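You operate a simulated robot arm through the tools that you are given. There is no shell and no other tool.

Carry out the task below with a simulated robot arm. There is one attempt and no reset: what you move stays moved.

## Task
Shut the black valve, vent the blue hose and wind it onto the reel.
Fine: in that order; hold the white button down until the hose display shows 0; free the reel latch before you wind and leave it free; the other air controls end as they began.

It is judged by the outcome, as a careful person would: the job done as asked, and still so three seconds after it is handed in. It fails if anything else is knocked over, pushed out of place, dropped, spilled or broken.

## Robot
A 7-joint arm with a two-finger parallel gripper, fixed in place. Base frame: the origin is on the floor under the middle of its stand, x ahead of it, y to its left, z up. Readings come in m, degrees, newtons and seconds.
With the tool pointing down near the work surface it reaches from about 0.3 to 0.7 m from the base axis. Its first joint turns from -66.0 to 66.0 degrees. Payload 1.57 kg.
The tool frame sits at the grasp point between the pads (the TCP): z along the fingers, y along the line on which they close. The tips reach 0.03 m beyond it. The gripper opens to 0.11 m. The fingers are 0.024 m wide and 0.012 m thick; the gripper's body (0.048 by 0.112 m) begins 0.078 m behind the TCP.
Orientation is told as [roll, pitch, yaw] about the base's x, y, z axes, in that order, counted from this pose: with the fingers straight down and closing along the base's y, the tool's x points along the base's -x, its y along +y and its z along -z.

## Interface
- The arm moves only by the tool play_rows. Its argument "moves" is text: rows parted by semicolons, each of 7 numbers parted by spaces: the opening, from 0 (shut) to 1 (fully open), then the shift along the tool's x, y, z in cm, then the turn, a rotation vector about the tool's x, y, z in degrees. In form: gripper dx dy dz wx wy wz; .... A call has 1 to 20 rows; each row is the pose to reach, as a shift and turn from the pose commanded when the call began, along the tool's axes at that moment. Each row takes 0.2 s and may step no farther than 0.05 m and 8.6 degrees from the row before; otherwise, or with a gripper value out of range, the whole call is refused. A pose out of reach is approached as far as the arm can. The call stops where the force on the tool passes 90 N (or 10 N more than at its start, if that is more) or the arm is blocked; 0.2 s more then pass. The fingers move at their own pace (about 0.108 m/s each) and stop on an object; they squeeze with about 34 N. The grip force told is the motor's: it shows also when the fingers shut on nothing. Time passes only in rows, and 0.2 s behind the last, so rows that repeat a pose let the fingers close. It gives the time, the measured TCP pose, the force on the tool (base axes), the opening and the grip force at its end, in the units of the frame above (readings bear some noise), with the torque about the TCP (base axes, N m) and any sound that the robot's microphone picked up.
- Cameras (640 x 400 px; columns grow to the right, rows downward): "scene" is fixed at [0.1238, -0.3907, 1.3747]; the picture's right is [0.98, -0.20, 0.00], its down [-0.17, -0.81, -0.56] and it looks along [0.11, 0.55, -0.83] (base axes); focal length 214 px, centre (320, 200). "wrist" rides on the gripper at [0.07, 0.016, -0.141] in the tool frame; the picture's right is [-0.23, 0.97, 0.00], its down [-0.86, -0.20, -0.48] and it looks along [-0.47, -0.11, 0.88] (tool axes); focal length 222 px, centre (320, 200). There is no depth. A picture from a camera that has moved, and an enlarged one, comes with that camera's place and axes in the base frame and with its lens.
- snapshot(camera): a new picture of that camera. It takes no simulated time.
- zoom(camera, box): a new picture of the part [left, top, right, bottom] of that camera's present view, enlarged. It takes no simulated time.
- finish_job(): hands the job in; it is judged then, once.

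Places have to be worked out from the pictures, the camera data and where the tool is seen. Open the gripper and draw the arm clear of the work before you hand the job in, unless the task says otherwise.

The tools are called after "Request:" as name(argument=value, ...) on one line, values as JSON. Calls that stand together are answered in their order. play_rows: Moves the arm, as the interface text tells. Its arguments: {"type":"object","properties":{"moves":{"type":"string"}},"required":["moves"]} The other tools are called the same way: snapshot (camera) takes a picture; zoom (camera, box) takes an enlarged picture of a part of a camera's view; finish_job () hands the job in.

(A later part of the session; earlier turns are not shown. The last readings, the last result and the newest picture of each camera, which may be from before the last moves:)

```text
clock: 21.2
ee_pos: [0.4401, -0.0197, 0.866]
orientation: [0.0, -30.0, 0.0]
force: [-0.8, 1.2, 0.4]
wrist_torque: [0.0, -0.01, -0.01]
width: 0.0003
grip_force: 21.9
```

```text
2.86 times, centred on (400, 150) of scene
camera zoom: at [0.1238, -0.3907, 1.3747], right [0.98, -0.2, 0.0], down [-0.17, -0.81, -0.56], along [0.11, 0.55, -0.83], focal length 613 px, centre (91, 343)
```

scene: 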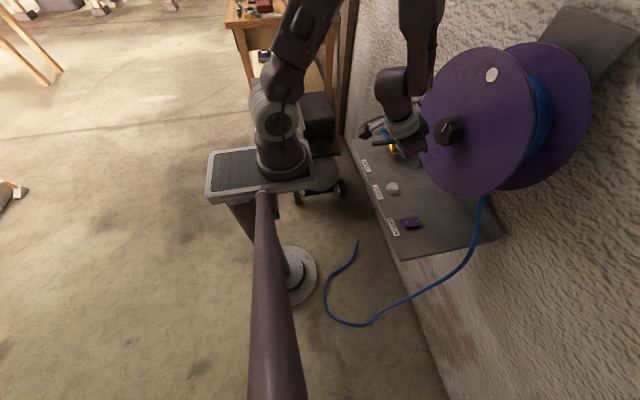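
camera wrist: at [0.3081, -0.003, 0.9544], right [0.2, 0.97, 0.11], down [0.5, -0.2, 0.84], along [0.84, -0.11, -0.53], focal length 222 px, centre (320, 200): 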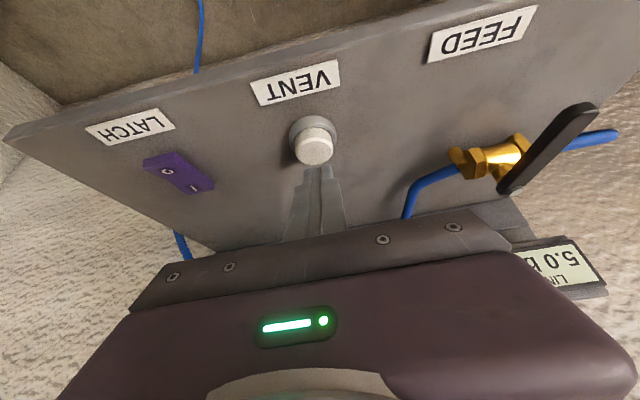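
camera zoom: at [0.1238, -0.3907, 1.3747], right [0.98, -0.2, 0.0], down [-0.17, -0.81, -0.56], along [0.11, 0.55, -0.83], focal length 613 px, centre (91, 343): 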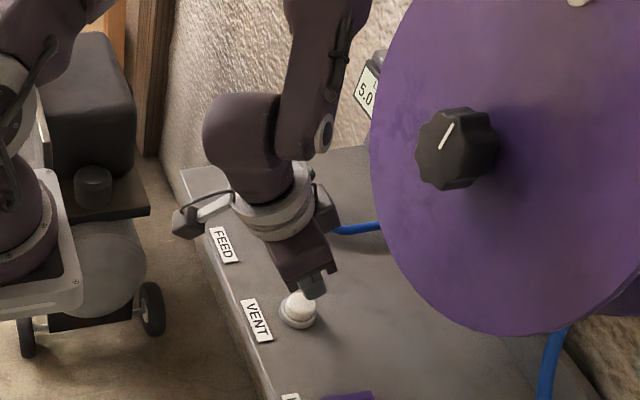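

The fingertip edge is about 1.7 cm above the cap centre, and both cameras can read the display. I press straight down in small steps and read the force.

Request:
play_rows(moves="0 0.35 0 0.61 0 0 0; 0 0.7 0 1.21 0 0 0; 0 0.9 0 1.56 0 0 0; 0 1.05 0 1.82 0 0 0; 0 1.15 0 1.99 0 0 0; 0 1.15 0 1.99 0 0 0")

Request:
zoom(camera="wrist", box=[260, 90, 380, 190])

Request:
zoom(camera="scene", box=[370, 90, 450, 200])

Request:
zoom(camera="wrist", box=[480, 200, 640, 300])

```text
clock: 22.6
ee_pos: [0.4394, -0.0194, 0.8423]
orientation: [0.0, -30.3, 0.0]
force: [4.7, 1.3, 38.2]
wrist_torque: [0.06, -0.34, 0.11]
width: 0.0
grip_force: 21.5
heard: click
```

```text
4.00 times, centred on (320, 140) of wrist
camera zoom: at [0.3073, -0.0023, 0.9306], right [0.2, 0.97, 0.12], down [0.5, -0.2, 0.84], along [0.85, -0.11, -0.52], focal length 888 px, centre (320, 440)
```

zoom: 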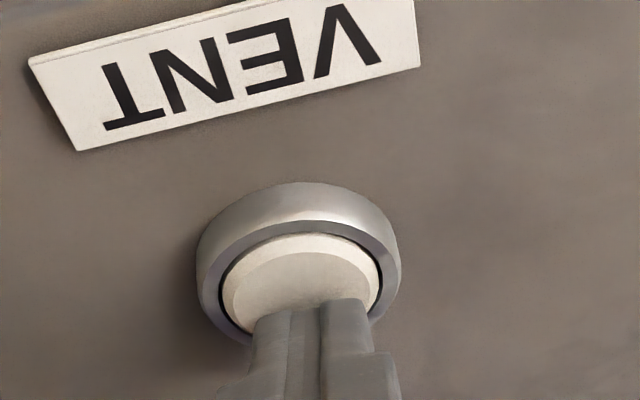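

```text
3.64 times, centred on (410, 145) of scene
camera zoom: at [0.1234, -0.3907, 1.3748], right [0.98, -0.2, 0.0], down [-0.17, -0.81, -0.56], along [0.11, 0.55, -0.83], focal length 780 px, centre (-7, 400)
```

zoom: 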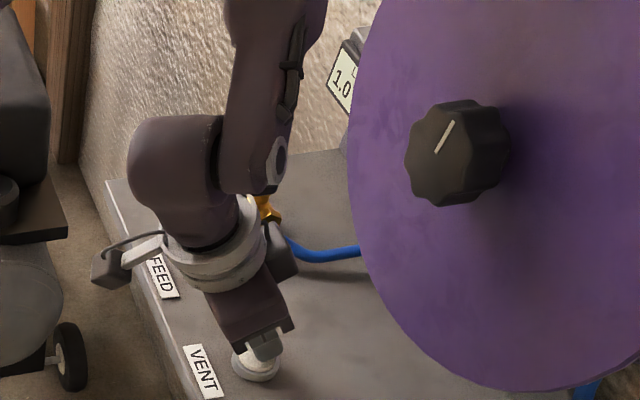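

```text
4.00 times, centred on (560, 250) of wrist
camera zoom: at [0.3073, -0.0023, 0.9306], right [0.2, 0.97, 0.12], down [0.5, -0.2, 0.84], along [0.85, -0.11, -0.52], focal length 888 px, centre (-640, 0)
```

zoom: 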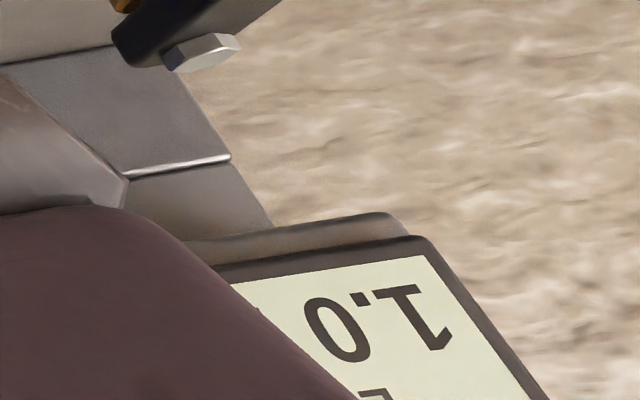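

A click was heard and the display has dropped to 1.0, so venting works. I keep holding the button in this pose.

Request:
play_rows(moves="0 0 0 0 0 0 0; 0 0 0 0 0 0 0; 0 0 0 0 0 0 0; 0 0 0 0 0 0 0; 0 0 0 0 0 0 0")

Request:
zoom(camera="scene", box=[370, 90, 450, 200])

Request:
zoom(camera="wrist", box=[480, 200, 640, 300])

```text
clock: 23.8
ee_pos: [0.4389, -0.0183, 0.8414]
orientation: [-0.1, -30.2, 0.0]
force: [16.1, -0.5, 40.7]
wrist_torque: [-0.04, -0.68, 0.02]
width: 0.0
grip_force: 21.1
```

```text
3.64 times, centred on (410, 145) of scene
camera zoom: at [0.1236, -0.3907, 1.3748], right [0.98, -0.2, 0.0], down [-0.17, -0.81, -0.56], along [0.11, 0.55, -0.83], focal length 780 px, centre (-7, 400)
```

zoom: 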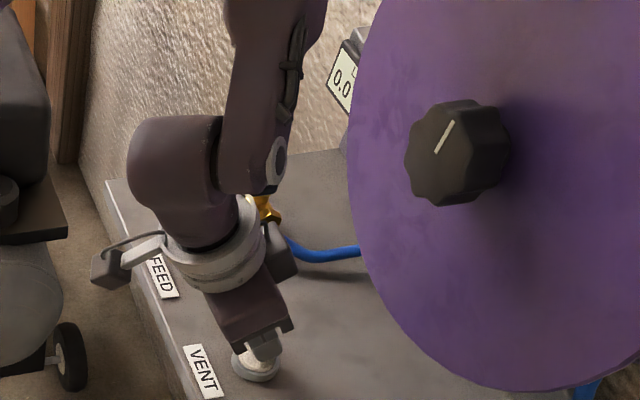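

```text
4.00 times, centred on (560, 250) of wrist
camera zoom: at [0.3071, -0.0023, 0.9304], right [0.2, 0.97, 0.11], down [0.5, -0.2, 0.84], along [0.84, -0.11, -0.52], focal length 888 px, centre (-640, 0)
```

zoom: 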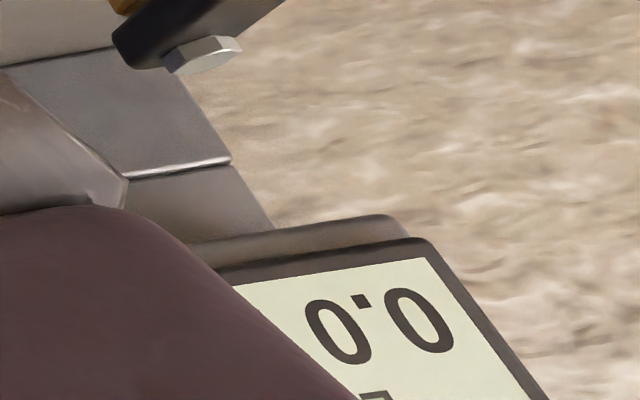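

Display reads 0.0. I hold a moment longer, then lift straight up off the button and check that the reading stays at 0.

Request:
play_rows(moves="0 0 0 0 0 0 0; 0 0 0 0 0 0 0; 0 0 0 0 0 0 0; 0 -0.5 0 -0.87 0 0 0; 0 -1.2 0 -2.1 0 0 0; 0 -2.5 0 -4.33 0 0 0; 0 -4 0 -6.9 0 0 0; 0 -4 0 -6.9 0 0 0")

Request:
snapshot(camera="wrist")

Request:
zoom(camera="wrist", box=[420, 140, 620, 260])

Request:
zoom(camera="scene", box=[350, 90, 450, 240])

```text
clock: 25.6
ee_pos: [0.4375, -0.0199, 0.9232]
orientation: [0.0, -30.0, 0.0]
force: [0.5, 0.1, 0.4]
wrist_torque: [-0.02, 0.04, 0.0]
width: 0.0
grip_force: 21.9
```

```text
taken
camera wrist: at [0.3068, -0.0024, 1.0111], right [0.2, 0.97, 0.11], down [0.5, -0.2, 0.84], along [0.84, -0.11, -0.53], focal length 222 px, centre (320, 200)
```

wrist: 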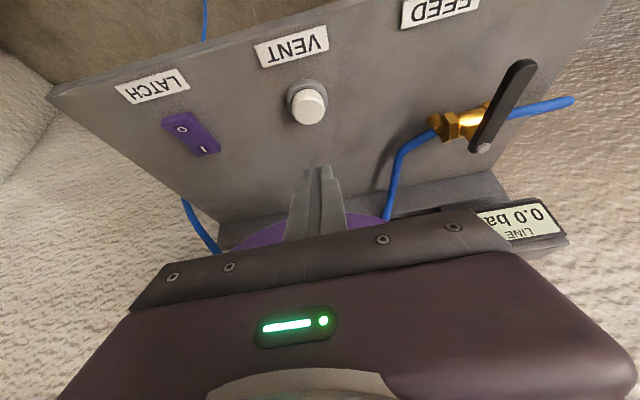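

```text
3.20 times, centred on (520, 200) of wrist
camera zoom: at [0.3068, -0.0024, 1.0111], right [0.2, 0.97, 0.11], down [0.5, -0.2, 0.84], along [0.84, -0.11, -0.53], focal length 711 px, centre (-320, 200)
```

zoom: 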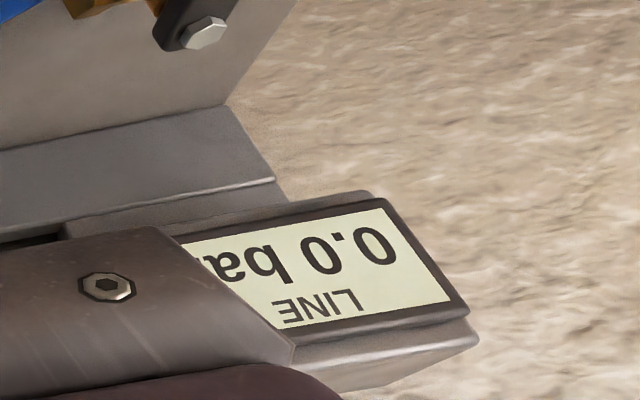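

```text
2.67 times, centred on (400, 165) of scene
camera zoom: at [0.1238, -0.3907, 1.3747], right [0.98, -0.2, 0.0], down [-0.17, -0.81, -0.56], along [0.11, 0.55, -0.83], focal length 572 px, centre (107, 293)
```

zoom: 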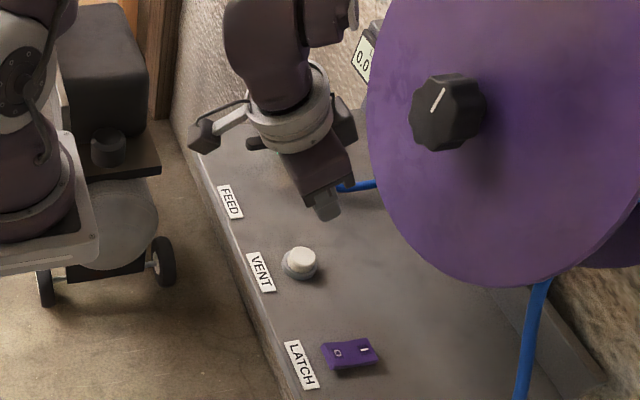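

The display stays at 0.0 and the button has sprung back. Next is the latch: the O mark is ≈(0.4315,-0.148,0.815) with the O side raised, so I move above it.

Request:
play_rows(moves="0 0 -3.3 0 0 0 0; 0 0.9 -6.6 0.8 0 0 0; 0 2.0 -9.9 1.8 0 0 0; 0 3.8 -12.9 3.36 0 0 0; 0 3.8 -12.9 3.36 0 0 0")

Request:
snapshot(camera="wrist")

Request:
zoom(camera="scene", box=[370, 140, 470, 250])

```text
clock: 26.8
ee_pos: [0.4228, -0.1488, 0.8745]
orientation: [0.0, -30.0, 0.0]
force: [0.0, 1.0, 0.4]
wrist_torque: [-0.02, 0.01, -0.03]
width: 0.0
grip_force: 21.2
```

```text
taken
camera wrist: at [0.2909, -0.1327, 0.9631], right [0.2, 0.97, 0.11], down [0.5, -0.2, 0.84], along [0.84, -0.11, -0.53], focal length 222 px, centre (320, 200)
```

wrist: 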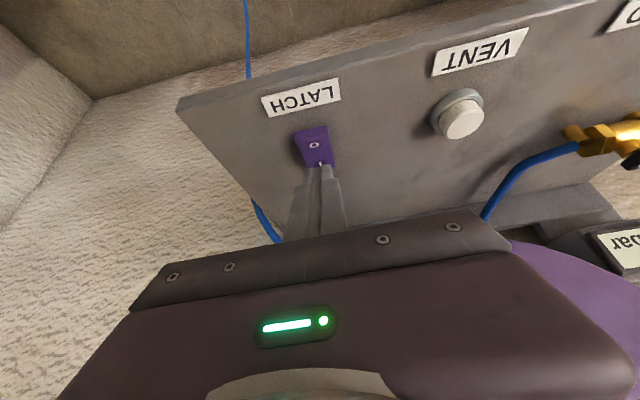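

```text
3.64 times, centred on (420, 195) of scene
camera zoom: at [0.1238, -0.3908, 1.3747], right [0.98, -0.2, 0.0], down [-0.17, -0.81, -0.56], along [0.11, 0.55, -0.83], focal length 780 px, centre (-44, 218)
```

zoom: 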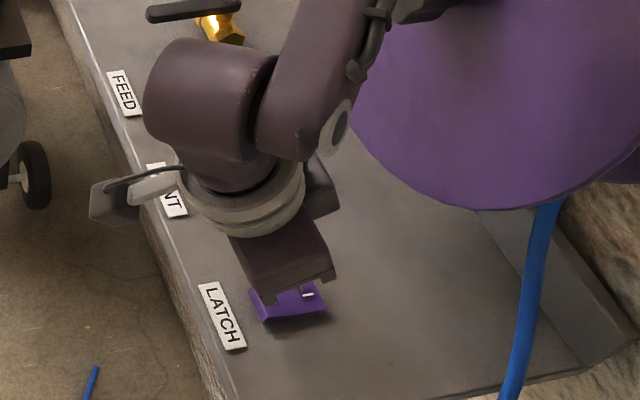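

The tip is right over the O half, with its lower edge at x≈0.427. I press straight down in small steps until a click or firm force.

Request:
play_rows(moves="0 0.5 0 0.87 0 0 0; 0 1.0 0 1.73 0 0 0; 0 1.2 0 2.08 0 0 0; 0 1.4 0 2.42 0 0 0; 0 1.5 0 2.6 0 0 0; 0 1.5 0 2.6 0 0 0")

Request:
zoom(camera="wrist", box=[260, 90, 380, 190])

Request:
zoom(camera="scene", box=[380, 175, 450, 240])

```text
clock: 28.2
ee_pos: [0.4217, -0.1491, 0.8429]
orientation: [0.1, -30.0, 0.1]
force: [0.2, -0.5, 0.1]
wrist_torque: [-0.02, -0.01, -0.02]
width: 0.0001
grip_force: 21.3
```

```text
4.00 times, centred on (320, 140) of wrist
camera zoom: at [0.2914, -0.1321, 0.9319], right [0.2, 0.97, 0.11], down [0.5, -0.2, 0.84], along [0.84, -0.11, -0.53], focal length 888 px, centre (320, 440)
```

zoom: 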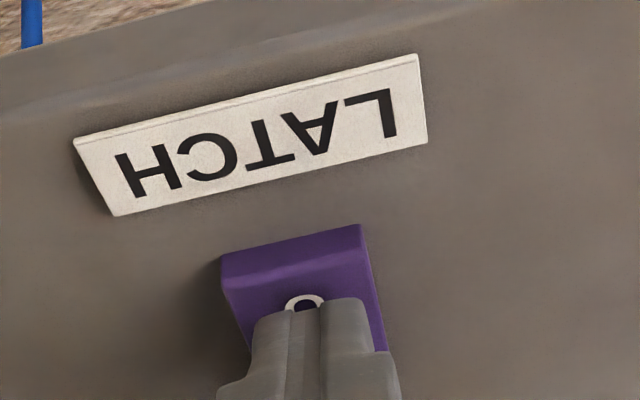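

```text
6.15 times, centred on (415, 208) of scene
camera zoom: at [0.1238, -0.3907, 1.3747], right [0.98, -0.2, 0.0], down [-0.17, -0.81, -0.56], along [0.11, 0.55, -0.83], focal length 1320 px, centre (-265, 154)
```

zoom: 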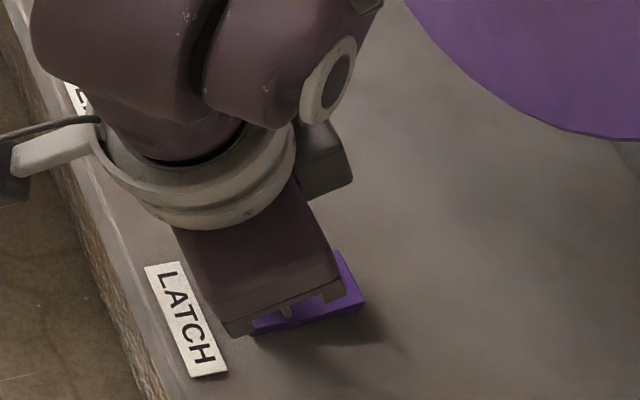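

No contact yet; the tip is right over the O mark. I continue down in millimetre steps.

Request:
play_rows(moves="0 0.1 0 0.17 0 0 0; 0 0.2 0 0.35 0 0 0; 0 0.3 0 0.52 0 0 0; 0 0.4 0 0.7 0 0 0; 0 0.4 0 0.7 0 0 0")

Request:
zoom(camera="wrist", box=[260, 90, 380, 190])

Request:
zoom(camera="scene", box=[380, 175, 450, 240])

```text
clock: 29.0
ee_pos: [0.4228, -0.1492, 0.8414]
orientation: [0.0, -30.4, 0.0]
force: [-19.6, 4.3, 43.4]
wrist_torque: [0.12, 0.42, 0.26]
width: 0.0
grip_force: 21.9
stopped in row 3: the force on the tool passed its limit at 99 N (the readings are from after the stop); the commanded pose is now the measured one
```

```text
4.00 times, centred on (320, 140) of wrist
camera zoom: at [0.2905, -0.1319, 0.9296], right [0.2, 0.97, 0.11], down [0.49, -0.2, 0.85], along [0.85, -0.11, -0.52], focal length 888 px, centre (320, 440)
```

zoom: 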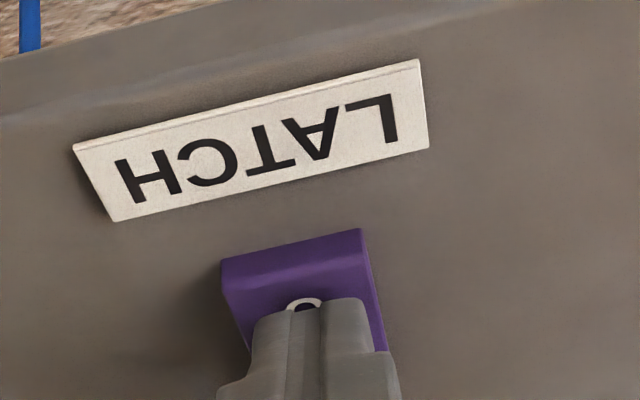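

```text
6.15 times, centred on (415, 208) of scene
camera zoom: at [0.1228, -0.3904, 1.3749], right [0.98, -0.2, 0.0], down [-0.17, -0.81, -0.56], along [0.11, 0.55, -0.83], focal length 1320 px, centre (-265, 154)
```

zoom: 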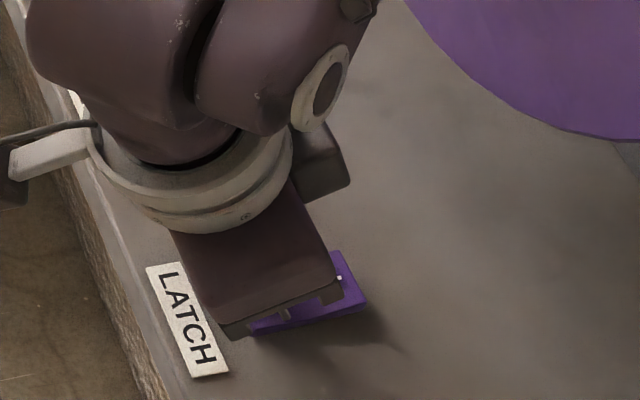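

The press met a firm stop (about 99 N) with no click, so the O side may not be the one that moves. I lift off at once and inspect the rocker.

Request:
play_rows(moves="0 -0.5 0 -0.87 0 0 0; 0 -1.5 0 -2.6 0 0 0; 0 -3 0 -5.2 0 0 0; 0 -4.5 0 -7.8 0 0 0; 0 -4.5 -2.5 -7.8 0 0 0; 0 -4.5 -6 -7.8 0 0 0; 0 -4.5 -6 -7.8 0 0 0")

Request:
snapshot(camera="wrist")

Request:
snapshot(camera="scene")

```text
clock: 30.6
ee_pos: [0.4244, -0.2083, 0.9333]
orientation: [-0.1, -30.4, 0.1]
force: [0.3, 0.5, -0.4]
wrist_torque: [-0.01, 0.01, -0.02]
width: 0.0001
grip_force: 21.1
```

```text
taken
camera wrist: at [0.2921, -0.1916, 1.0211], right [0.2, 0.97, 0.11], down [0.5, -0.2, 0.85], along [0.85, -0.11, -0.52], focal length 222 px, centre (320, 200)
```

wrist: 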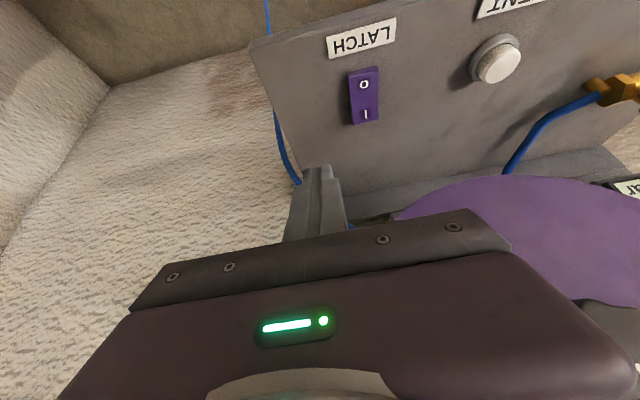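

```text
taken
```

scene: 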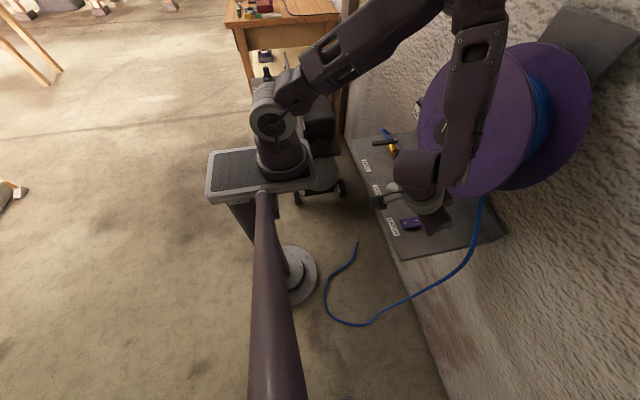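

I zoom on the rocker from both cameras to judge which end is down.

Request:
zoom(camera="wrist", box=[320, 50, 410, 140])

Request:
zoom(camera="scene", box=[385, 205, 435, 240])

```text
4.44 times, centred on (365, 95) of wrist
camera zoom: at [0.2921, -0.1916, 1.0211], right [0.2, 0.97, 0.11], down [0.5, -0.2, 0.85], along [0.85, -0.11, -0.52], focal length 987 px, centre (120, 667)
```

zoom: 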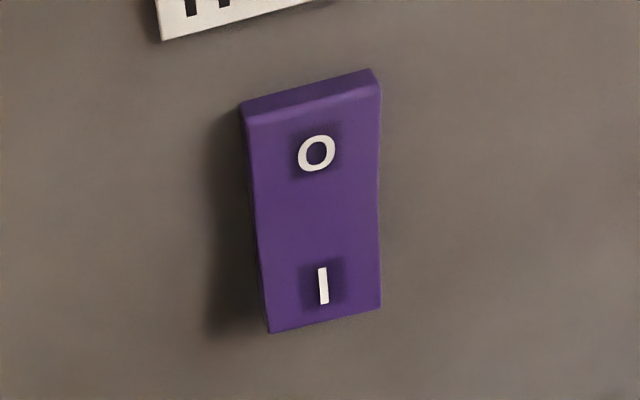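

```text
11.43 times, centred on (410, 222) of scene
camera zoom: at [0.1238, -0.3907, 1.3747], right [0.98, -0.2, 0.0], down [-0.17, -0.81, -0.56], along [0.11, 0.55, -0.83], focal length 2451 px, centre (-709, -57)
```

zoom: 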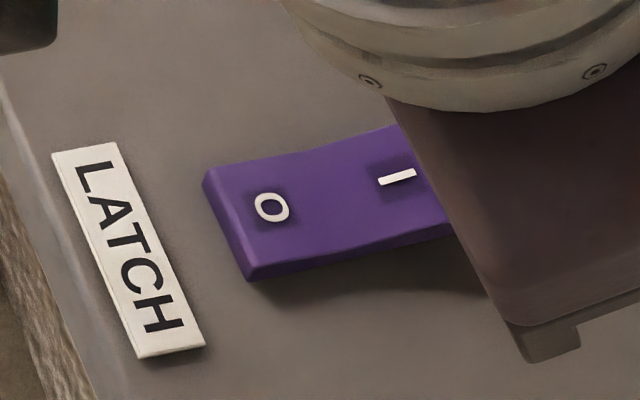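

The rocker now seems to have its O half level and its I end raised, unlike the first pictures. I move the arm clear to the left so I can repeat exactly the same scene zoom as at the start and compare.

Request:
play_rows(moves="0 0 4 -2 0 0 0; 0 0 8 -4 0 0 0; 0 0 12 -6 0 0 0; 0 0 16.5 -6 0 0 0; 0 0 21 -6 0 0 0; 0 0 21 -6 0 0 0")

Request:
zoom(camera="scene", box=[380, 175, 440, 240])

Request:
snapshot(camera="wrist")

```text
clock: 32.0
ee_pos: [0.3905, -0.0791, 0.984]
orientation: [-0.1, -30.5, -0.1]
force: [-0.3, 0.5, -0.4]
wrist_torque: [-0.02, 0.0, 0.01]
width: 0.0
grip_force: 21.2
out of reach, approached as far as the arm can: row 4, 5, 6
```

```text
6.15 times, centred on (410, 208) of scene
camera zoom: at [0.1238, -0.3907, 1.3747], right [0.98, -0.2, 0.0], down [-0.17, -0.81, -0.56], along [0.11, 0.55, -0.83], focal length 1320 px, centre (-234, 154)
```

zoom: 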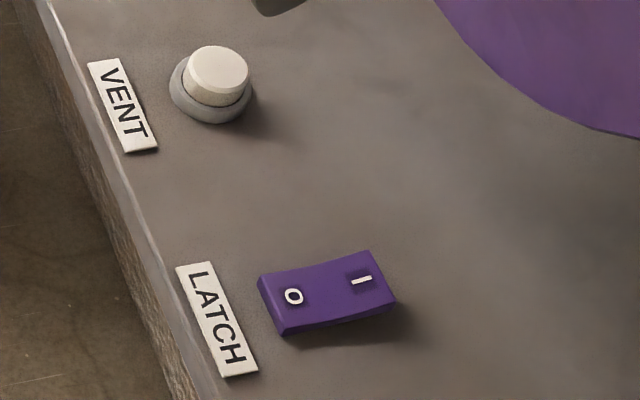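

```text
taken
camera wrist: at [0.2595, -0.0621, 1.0712], right [0.2, 0.97, 0.11], down [0.5, -0.2, 0.85], along [0.85, -0.11, -0.52], focal length 222 px, centre (320, 200)
```

wrist: 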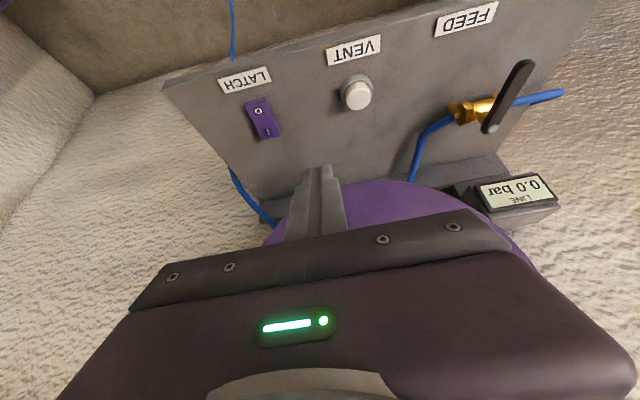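

Comparing with the first zoom, the O end is now lower and the I end higher. The rocker has flipped to O (latch off), and the valve is still across with 0.0 bar. Now I bring the hand horizontal, pointing at the reel hub knob from in front, keeping well off the knob.

Request:
play_rows(moves="0 -0.6 0.4 -0.8 0 -7.5 0; 0 -1.2 0.8 -1.6 0 -15 0; 0 -1.8 1.2 -2.4 0 -22.5 0; 0 -2.4 1.6 -3.2 0 -30 0; 0 -3 2 -4 0 -37.5 0; 0 -3.6 2.4 -4.7 0 -45 0; 0 -4.2 2.8 -5.4 0 -52.5 0; 0 -4.6 3 -5.9 0 -60 0; 0 -4.6 3 -5.9 0 -60 0")

Request:
snapshot(camera="wrist")

Request:
snapshot(camera="scene")

```text
clock: 34.0
ee_pos: [0.49, -0.1405, 1.0953]
orientation: [48.2, -89.9, -48.4]
force: [-38.4, -3.3, -18.5]
wrist_torque: [-0.02, 0.14, -0.01]
width: 0.0
grip_force: 21.8
out of reach, approached as far as the arm can: row 1, 2, 3, 4, 5, 6, 7, 8, 9
```

```text
taken
camera wrist: at [0.3481, -0.1226, 1.0272], right [0.0, 0.97, 0.23], down [-0.48, -0.2, 0.86], along [0.88, -0.11, 0.46], focal length 222 px, centre (320, 200)
```

wrist: 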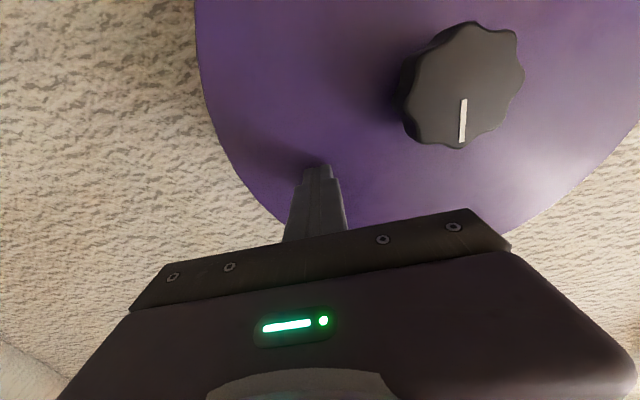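

```text
taken
```

scene: 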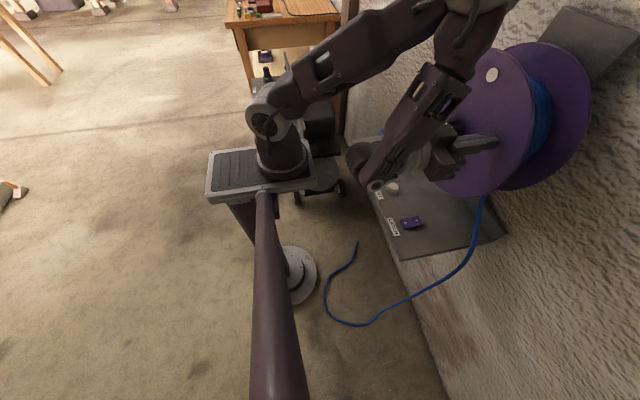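

The horizontal pose close in is out of reach, and the arm drifted until the fingertips pressed on the reel disc (about 38 N). I retreat at once by pitching the hand back up while moving up and away from the disc.

Request:
play_rows(moves="0 -1.5 0 -1 0 8 0; 0 -3 0 -2 0 16 0; 0 -4.5 0 -3 0 24 0; 0 -6 0 -4 0 32 0; 0 -7 0 -5 0 40 0; 0 -7 0 -5 0 40 0")

Request:
snapshot(camera="wrist")

Request:
snapshot(camera="scene")

```text
clock: 35.4
ee_pos: [0.4417, -0.1384, 1.165]
orientation: [-0.3, -50.4, 0.1]
force: [0.1, 0.6, 0.6]
wrist_torque: [0.0, 0.0, 0.01]
width: 0.0001
grip_force: 21.5
```

```text
taken
camera wrist: at [0.2885, -0.1209, 1.2018], right [0.15, 0.97, 0.17], down [0.18, -0.2, 0.96], along [0.97, -0.11, -0.2], focal length 222 px, centre (320, 200)
```

wrist: 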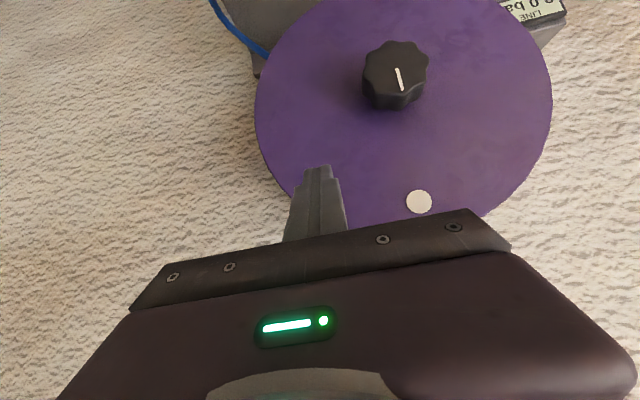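

```text
taken
```

scene: 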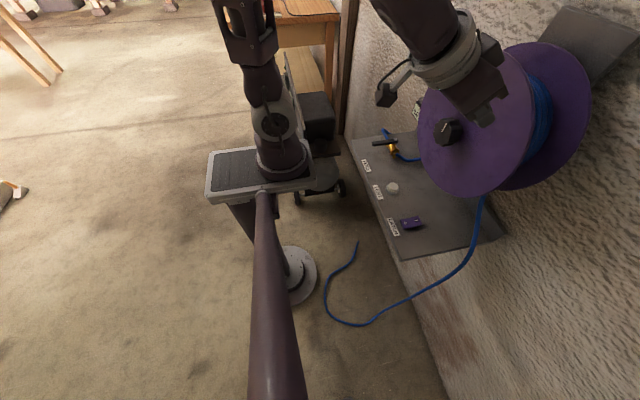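

The arm is free of the reel, force is back to zero and nothing looks disturbed. A fully horizontal hand is out of reach, but a hand tilted about 40° above horizontal (as now) should reach the knob, and I can swing it about the knob's axis. I zoom to measure the knob precisely.

Request:
zoom(camera="wrist", box=[330, 20, 460, 130])

Request:
zoom(camera="scene", box=[410, 90, 510, 180])

Request:
zoom(camera="wrist", box=[240, 0, 580, 230])

```text
3.64 times, centred on (395, 75) of wrist
camera zoom: at [0.2885, -0.1209, 1.2018], right [0.15, 0.97, 0.17], down [0.18, -0.2, 0.96], along [0.97, -0.11, -0.2], focal length 808 px, centre (47, 654)
```

zoom: 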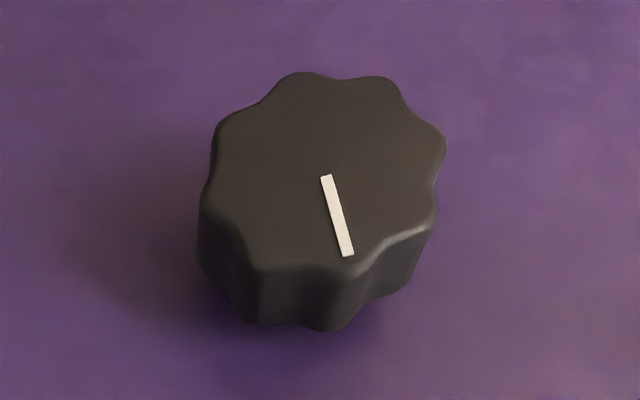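

```text
4.44 times, centred on (460, 135) of scene
camera zoom: at [0.1238, -0.3907, 1.3747], right [0.98, -0.2, 0.0], down [-0.17, -0.81, -0.56], along [0.11, 0.55, -0.83], focal length 953 px, centre (-302, 489)
```

zoom: 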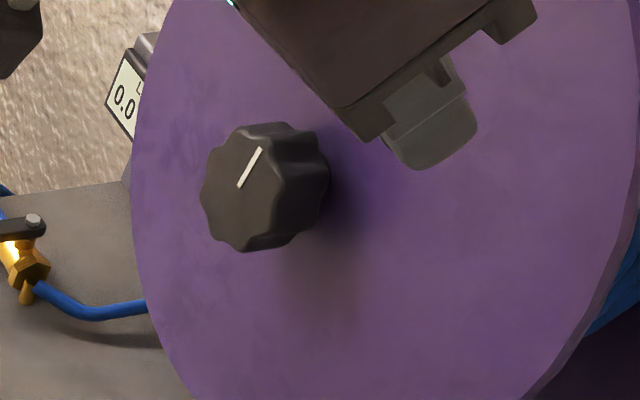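

```text
1.74 times, centred on (410, 115) of wrist
camera zoom: at [0.2885, -0.1209, 1.2018], right [0.15, 0.97, 0.17], down [0.18, -0.2, 0.96], along [0.97, -0.11, -0.2], focal length 386 px, centre (164, 348)
```

zoom: 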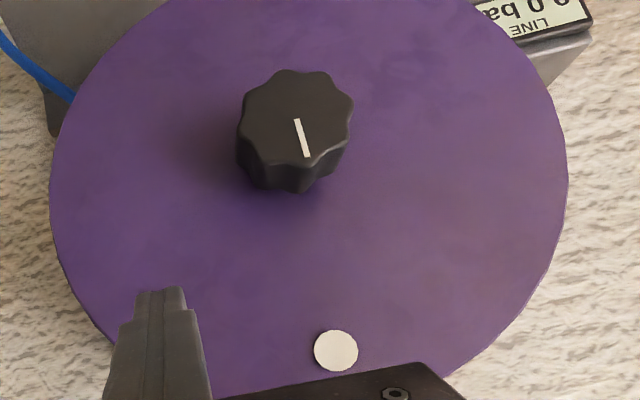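

The knob's axis is at y≈-0.048, z≈1.0525, its front face at x≈0.481, about 6 cm across and 4 cm deep. I open the gripper and move directly above the knob, keeping the tilt, before descending so the fingers straddle it.

Request:
play_rows(moves="1 0 2.5 0 0 0 0; 1 -0.6 5 0.8 0 0 0; 1 -1.5 7.5 1.9 0 0 0; 1 -2.55 9 3.08 0 0 0; 1 -2.55 9 3.08 0 0 0")

Request:
snapshot(camera="wrist")

Request:
snapshot(camera="scene")

```text
clock: 36.6
ee_pos: [0.4827, -0.0488, 1.1619]
orientation: [-0.2, -50.5, 0.0]
force: [-0.5, 0.2, -0.8]
wrist_torque: [0.01, -0.02, -0.01]
width: 0.1102
grip_force: 0.0
```

```text
taken
camera wrist: at [0.3295, -0.0327, 1.2001], right [0.15, 0.97, 0.17], down [0.18, -0.2, 0.96], along [0.97, -0.11, -0.2], focal length 222 px, centre (320, 200)
```

wrist: 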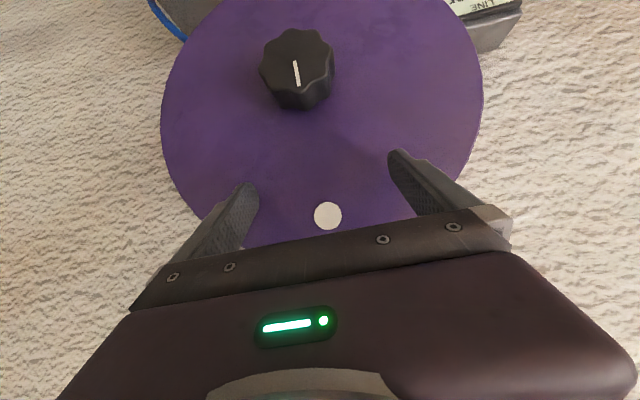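

```text
taken
```

scene: 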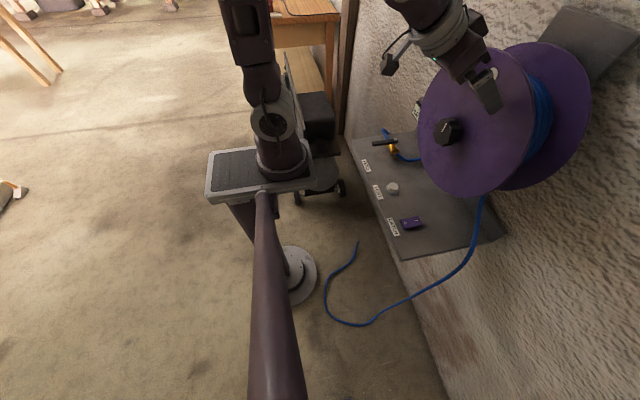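

Measured again, the axis is at y≈-0.048, z≈1.053 and the fingers are centred on it. I descend straight down about 11 cm with the gripper open so the fingers straddle the knob.

Request:
play_rows(moves="1 2.1 0 1.74 0 0 0; 1 4.2 0.05 3.48 0 0 0; 1 6.3 0.05 5.22 0 0 0; 1 7.8 0.05 6.46 0 0 0; 1 8.35 0.05 7.0 0 0 0; 1 8.35 0.05 7.0 0 0 0")

Request:
snapshot(camera="wrist")

Request:
zoom(camera="scene", box=[380, 60, 540, 200])

```text
clock: 38.0
ee_pos: [0.4836, -0.0469, 1.0525]
orientation: [-0.1, -50.4, 0.0]
force: [0.0, 0.5, 0.4]
wrist_torque: [0.02, 0.0, -0.02]
width: 0.1103
grip_force: 0.1
```

```text
taken
camera wrist: at [0.3291, -0.0299, 1.0902], right [0.15, 0.97, 0.17], down [0.18, -0.2, 0.96], along [0.97, -0.11, -0.2], focal length 222 px, centre (320, 200)
```

wrist: 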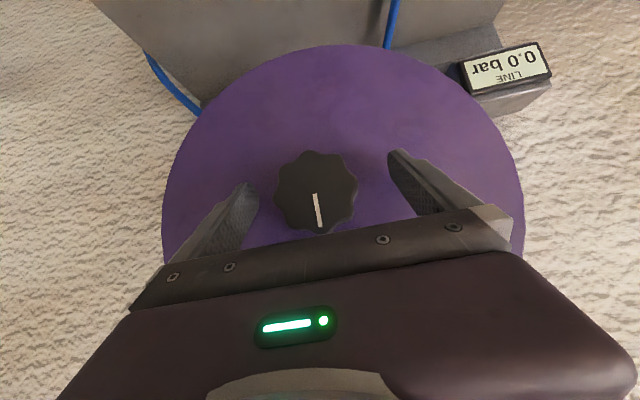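

```text
2.86 times, centred on (460, 130) of scene
camera zoom: at [0.1238, -0.3907, 1.3747], right [0.98, -0.2, 0.0], down [-0.17, -0.81, -0.56], along [0.11, 0.55, -0.83], focal length 613 px, centre (-80, 400)
```

zoom: 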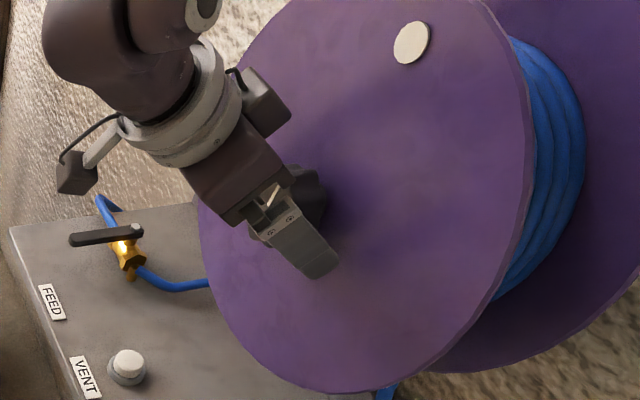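

The fingers straddle the knob with the tips clear of the disc. I close the grip on the knob.

Request:
play_rows(moves="0 0 0 0 0 0 0; 0 0 0 0 0 0 0; 0 0 0 0 0 0 0; 0 0 0 0 0 0 0")

Request:
snapshot(camera="wrist")

```text
clock: 39.0
ee_pos: [0.4828, -0.0505, 1.0526]
orientation: [0.0, -50.3, -0.4]
force: [5.6, -34.4, -2.8]
wrist_torque: [-0.08, 0.11, -1.25]
width: 0.0595
grip_force: 45.1
```

```text
taken
camera wrist: at [0.3294, -0.0319, 1.0904], right [0.15, 0.97, 0.17], down [0.18, -0.2, 0.96], along [0.97, -0.12, -0.2], focal length 222 px, centre (320, 200)
```

wrist: 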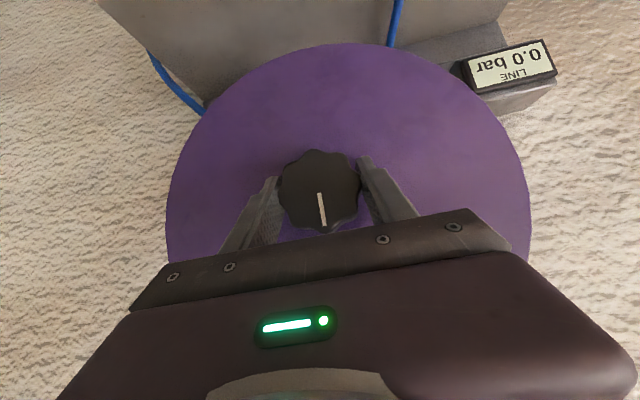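

Gripped (0.0595 m wide), with a side force showing the axis is about 3.5 mm further in −y. I shift the command to relieve that, then turn about 24° counter-clockwise to test that the reel is free.

Request:
play_rows(moves="0 0 -0.35 0 0 0 0; 0 0 -0.35 0 0 0 0; 0 0 -0.35 0 5.1 0 -6.16; 0 0 -0.35 0 10.2 0 -12.33; 0 0 -0.35 0 15.3 0 -18.5; 0 0 -0.35 0 15.3 0 -18.5")

Request:
snapshot(camera="wrist")

Request:
snapshot(camera="scene")

```text
clock: 40.4
ee_pos: [0.4821, -0.0492, 1.0517]
orientation: [-34.9, -44.4, 26.3]
force: [-12.4, -0.3, -16.8]
wrist_torque: [0.0, -0.23, 0.57]
width: 0.0591
grip_force: 45.1
```

```text
taken
camera wrist: at [0.3288, -0.02, 1.0801], right [0.14, 0.96, -0.24], down [0.18, 0.21, 0.96], along [0.97, -0.18, -0.14], focal length 222 px, centre (320, 200)
```

wrist: 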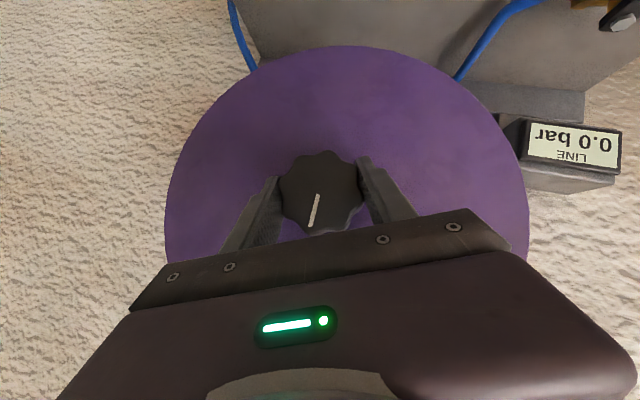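

```text
taken
```

scene: 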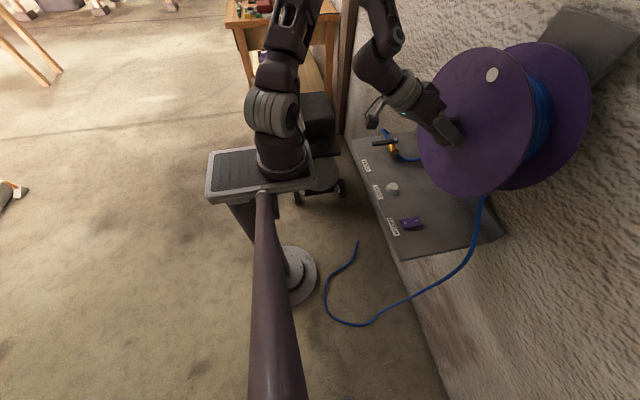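

The marker on the disc has not moved and the knob line still points up, so the grip slipped around the knob. I check the latch rocker and marker closely before trying anything stronger.

Request:
zoom(camera="scene", box=[380, 175, 440, 240])

Request:
zoom(camera="wrist", box=[230, 130, 430, 260])

Request:
zoom(camera="scene", box=[400, 30, 600, 210])

```text
6.15 times, centred on (410, 208) of scene
camera zoom: at [0.1237, -0.3907, 1.3747], right [0.98, -0.2, 0.0], down [-0.17, -0.81, -0.56], along [0.11, 0.55, -0.83], focal length 1320 px, centre (-234, 154)
```

zoom: 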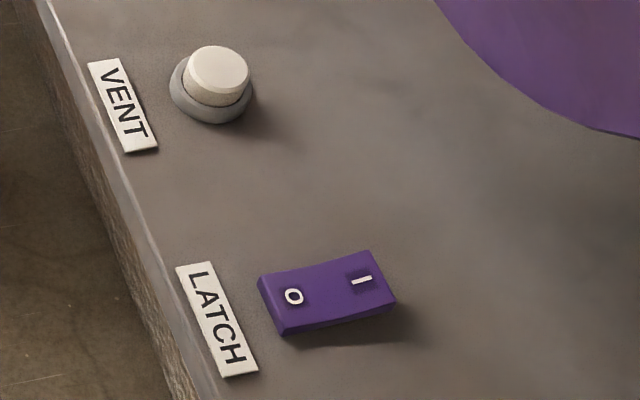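

```text
3.08 times, centred on (330, 195) of wrist
camera zoom: at [0.3288, -0.02, 1.0801], right [0.14, 0.96, -0.24], down [0.18, 0.21, 0.96], along [0.97, -0.18, -0.14], focal length 684 px, centre (289, 215)
```

zoom: 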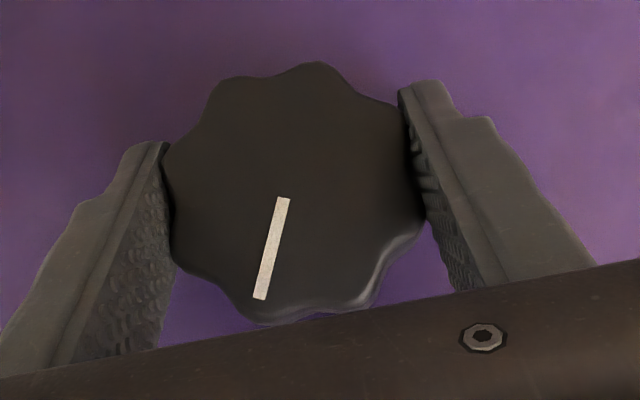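

```text
2.22 times, centred on (500, 120) of scene
camera zoom: at [0.1237, -0.3907, 1.3747], right [0.98, -0.2, 0.0], down [-0.17, -0.81, -0.56], along [0.11, 0.55, -0.83], focal length 477 px, centre (-80, 378)
```

zoom: 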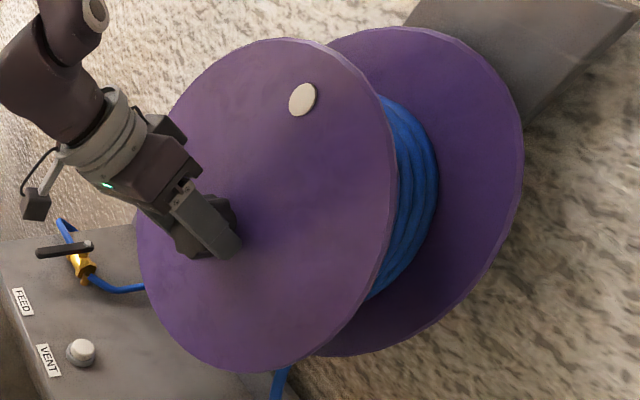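

The rocker is still at O and the marker has not moved. I turn a few degrees more and read the torque about the knob axis to see how strongly it resists.

Request:
play_rows(moves="0 0 0 0 2.55 0 -3.08; 0 0 0 0 5.1 0 -6.16")

Request:
zoom(camera="wrist", box=[230, 130, 430, 260])

```text
clock: 41.0
ee_pos: [0.4839, -0.0485, 1.0534]
orientation: [-44.2, -40.7, 32.9]
force: [-14.8, 19.1, -10.4]
wrist_torque: [1.18, -0.11, 0.65]
width: 0.0596
grip_force: 45.2
```

```text
3.08 times, centred on (330, 195) of wrist
camera zoom: at [0.33, -0.0159, 1.0765], right [0.14, 0.92, -0.37], down [0.18, 0.34, 0.92], along [0.97, -0.19, -0.11], focal length 684 px, centre (289, 215)
```

zoom: 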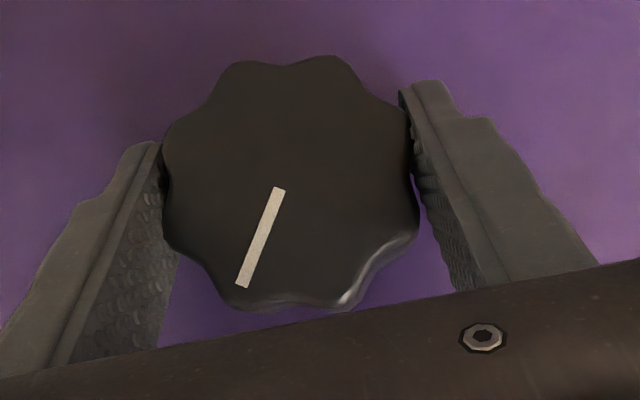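

The knob resists with about 1.2 N·m and the pads slip. I turn back the other way a little to see whether it is blocked in both directions (latch) or only one.

Request:
play_rows(moves="0 0 0 0 -2.55 0 3.08; 0 0 0 0 -5.1 0 6.16; 0 0 0 0 -7.65 0 9.25; 0 0 0 0 -10.2 0 12.33")

Request:
zoom(camera="wrist", box=[230, 130, 430, 260])

Request:
zoom(camera="scene", box=[400, 30, 600, 210])

```text
clock: 42.0
ee_pos: [0.4837, -0.0487, 1.0532]
orientation: [-24.0, -47.7, 18.5]
force: [2.9, 32.3, -17.3]
wrist_torque: [0.09, 0.94, 0.85]
width: 0.0592
grip_force: 45.5
```

```text
3.08 times, centred on (330, 195) of wrist
camera zoom: at [0.3301, -0.0242, 1.0852], right [0.14, 0.99, -0.1], down [0.18, 0.07, 0.98], along [0.97, -0.15, -0.16], focal length 684 px, centre (289, 215)
```

zoom: 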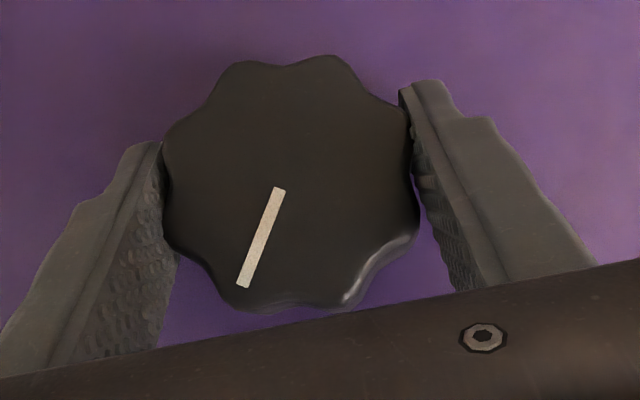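

```text
2.22 times, centred on (500, 120) of scene
camera zoom: at [0.1242, -0.3898, 1.375], right [0.98, -0.2, 0.0], down [-0.17, -0.81, -0.56], along [0.11, 0.55, -0.83], focal length 477 px, centre (-80, 378)
```

zoom: 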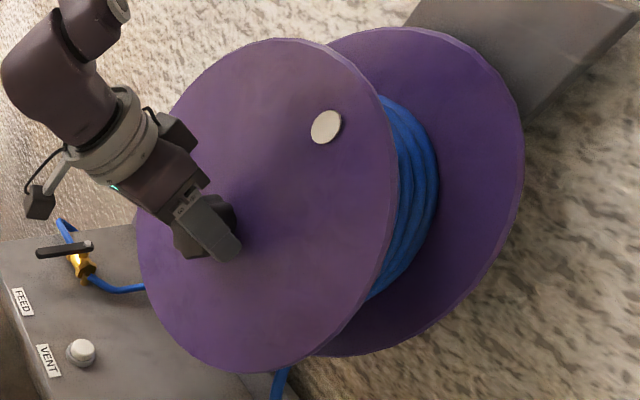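

The reel turned freely the other way: the marker moved about 16° clockwise with almost no torque. I check the hose's free end to see whether this direction winds it in.

Request:
snapshot(camera="scene")

Request:
zoom(camera="scene", box=[310, 180, 510, 340])

```text
taken
```

scene: 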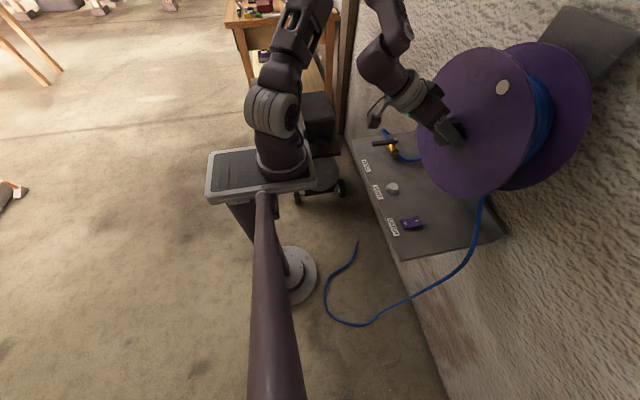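

```text
2.50 times, centred on (410, 260) of scene
camera zoom: at [0.1242, -0.3898, 1.375], right [0.98, -0.2, 0.0], down [-0.17, -0.81, -0.56], along [0.11, 0.55, -0.83], focal length 536 px, centre (95, 50)
```

zoom: 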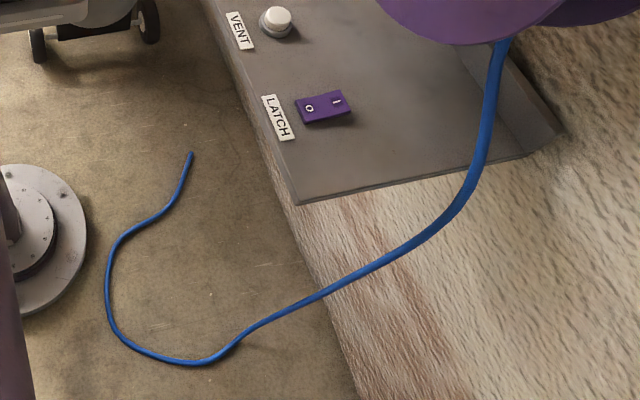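

The hose tip is now at zoom pixel (190,153). I turn another 16° in the same free direction and compare the tip position in the identical zoom.

Request:
play_rows(moves="0 0 0 0 -2.55 0 3.08; 0 0 0 0 -5.1 0 6.16; 0 0 0 0 -7.65 0 9.25; 0 0 0 0 -10.2 0 12.33; 0 0 0 0 -10.2 0 12.33")

Request:
zoom(camera="scene", box=[310, 180, 510, 340])

Request:
zoom(camera="scene", box=[400, 30, 600, 210])

```text
clock: 43.2
ee_pos: [0.4843, -0.0495, 1.054]
orientation: [0.2, -50.5, 0.1]
force: [4.5, 27.1, 1.0]
wrist_torque: [0.11, 0.47, 0.54]
width: 0.0596
grip_force: 45.2
```

```text
2.50 times, centred on (410, 260) of scene
camera zoom: at [0.1239, -0.3899, 1.375], right [0.98, -0.2, 0.0], down [-0.17, -0.81, -0.56], along [0.11, 0.55, -0.83], focal length 536 px, centre (95, 50)
```

zoom: 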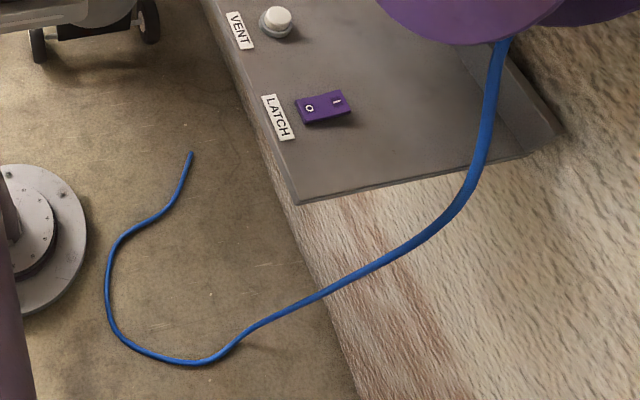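

```text
2.22 times, centred on (500, 120) of scene
camera zoom: at [0.1239, -0.3899, 1.375], right [0.98, -0.2, 0.0], down [-0.17, -0.81, -0.56], along [0.11, 0.55, -0.83], focal length 477 px, centre (-80, 378)
```

zoom: 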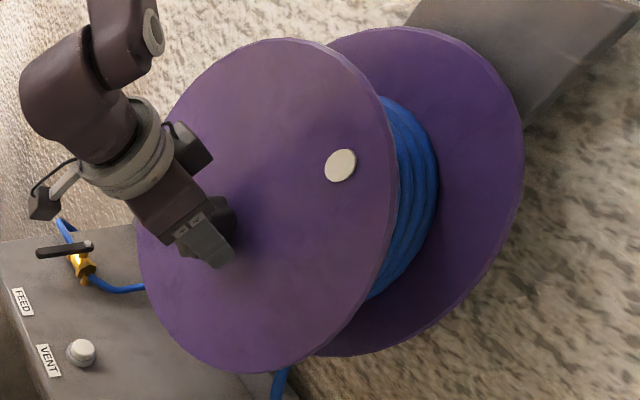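

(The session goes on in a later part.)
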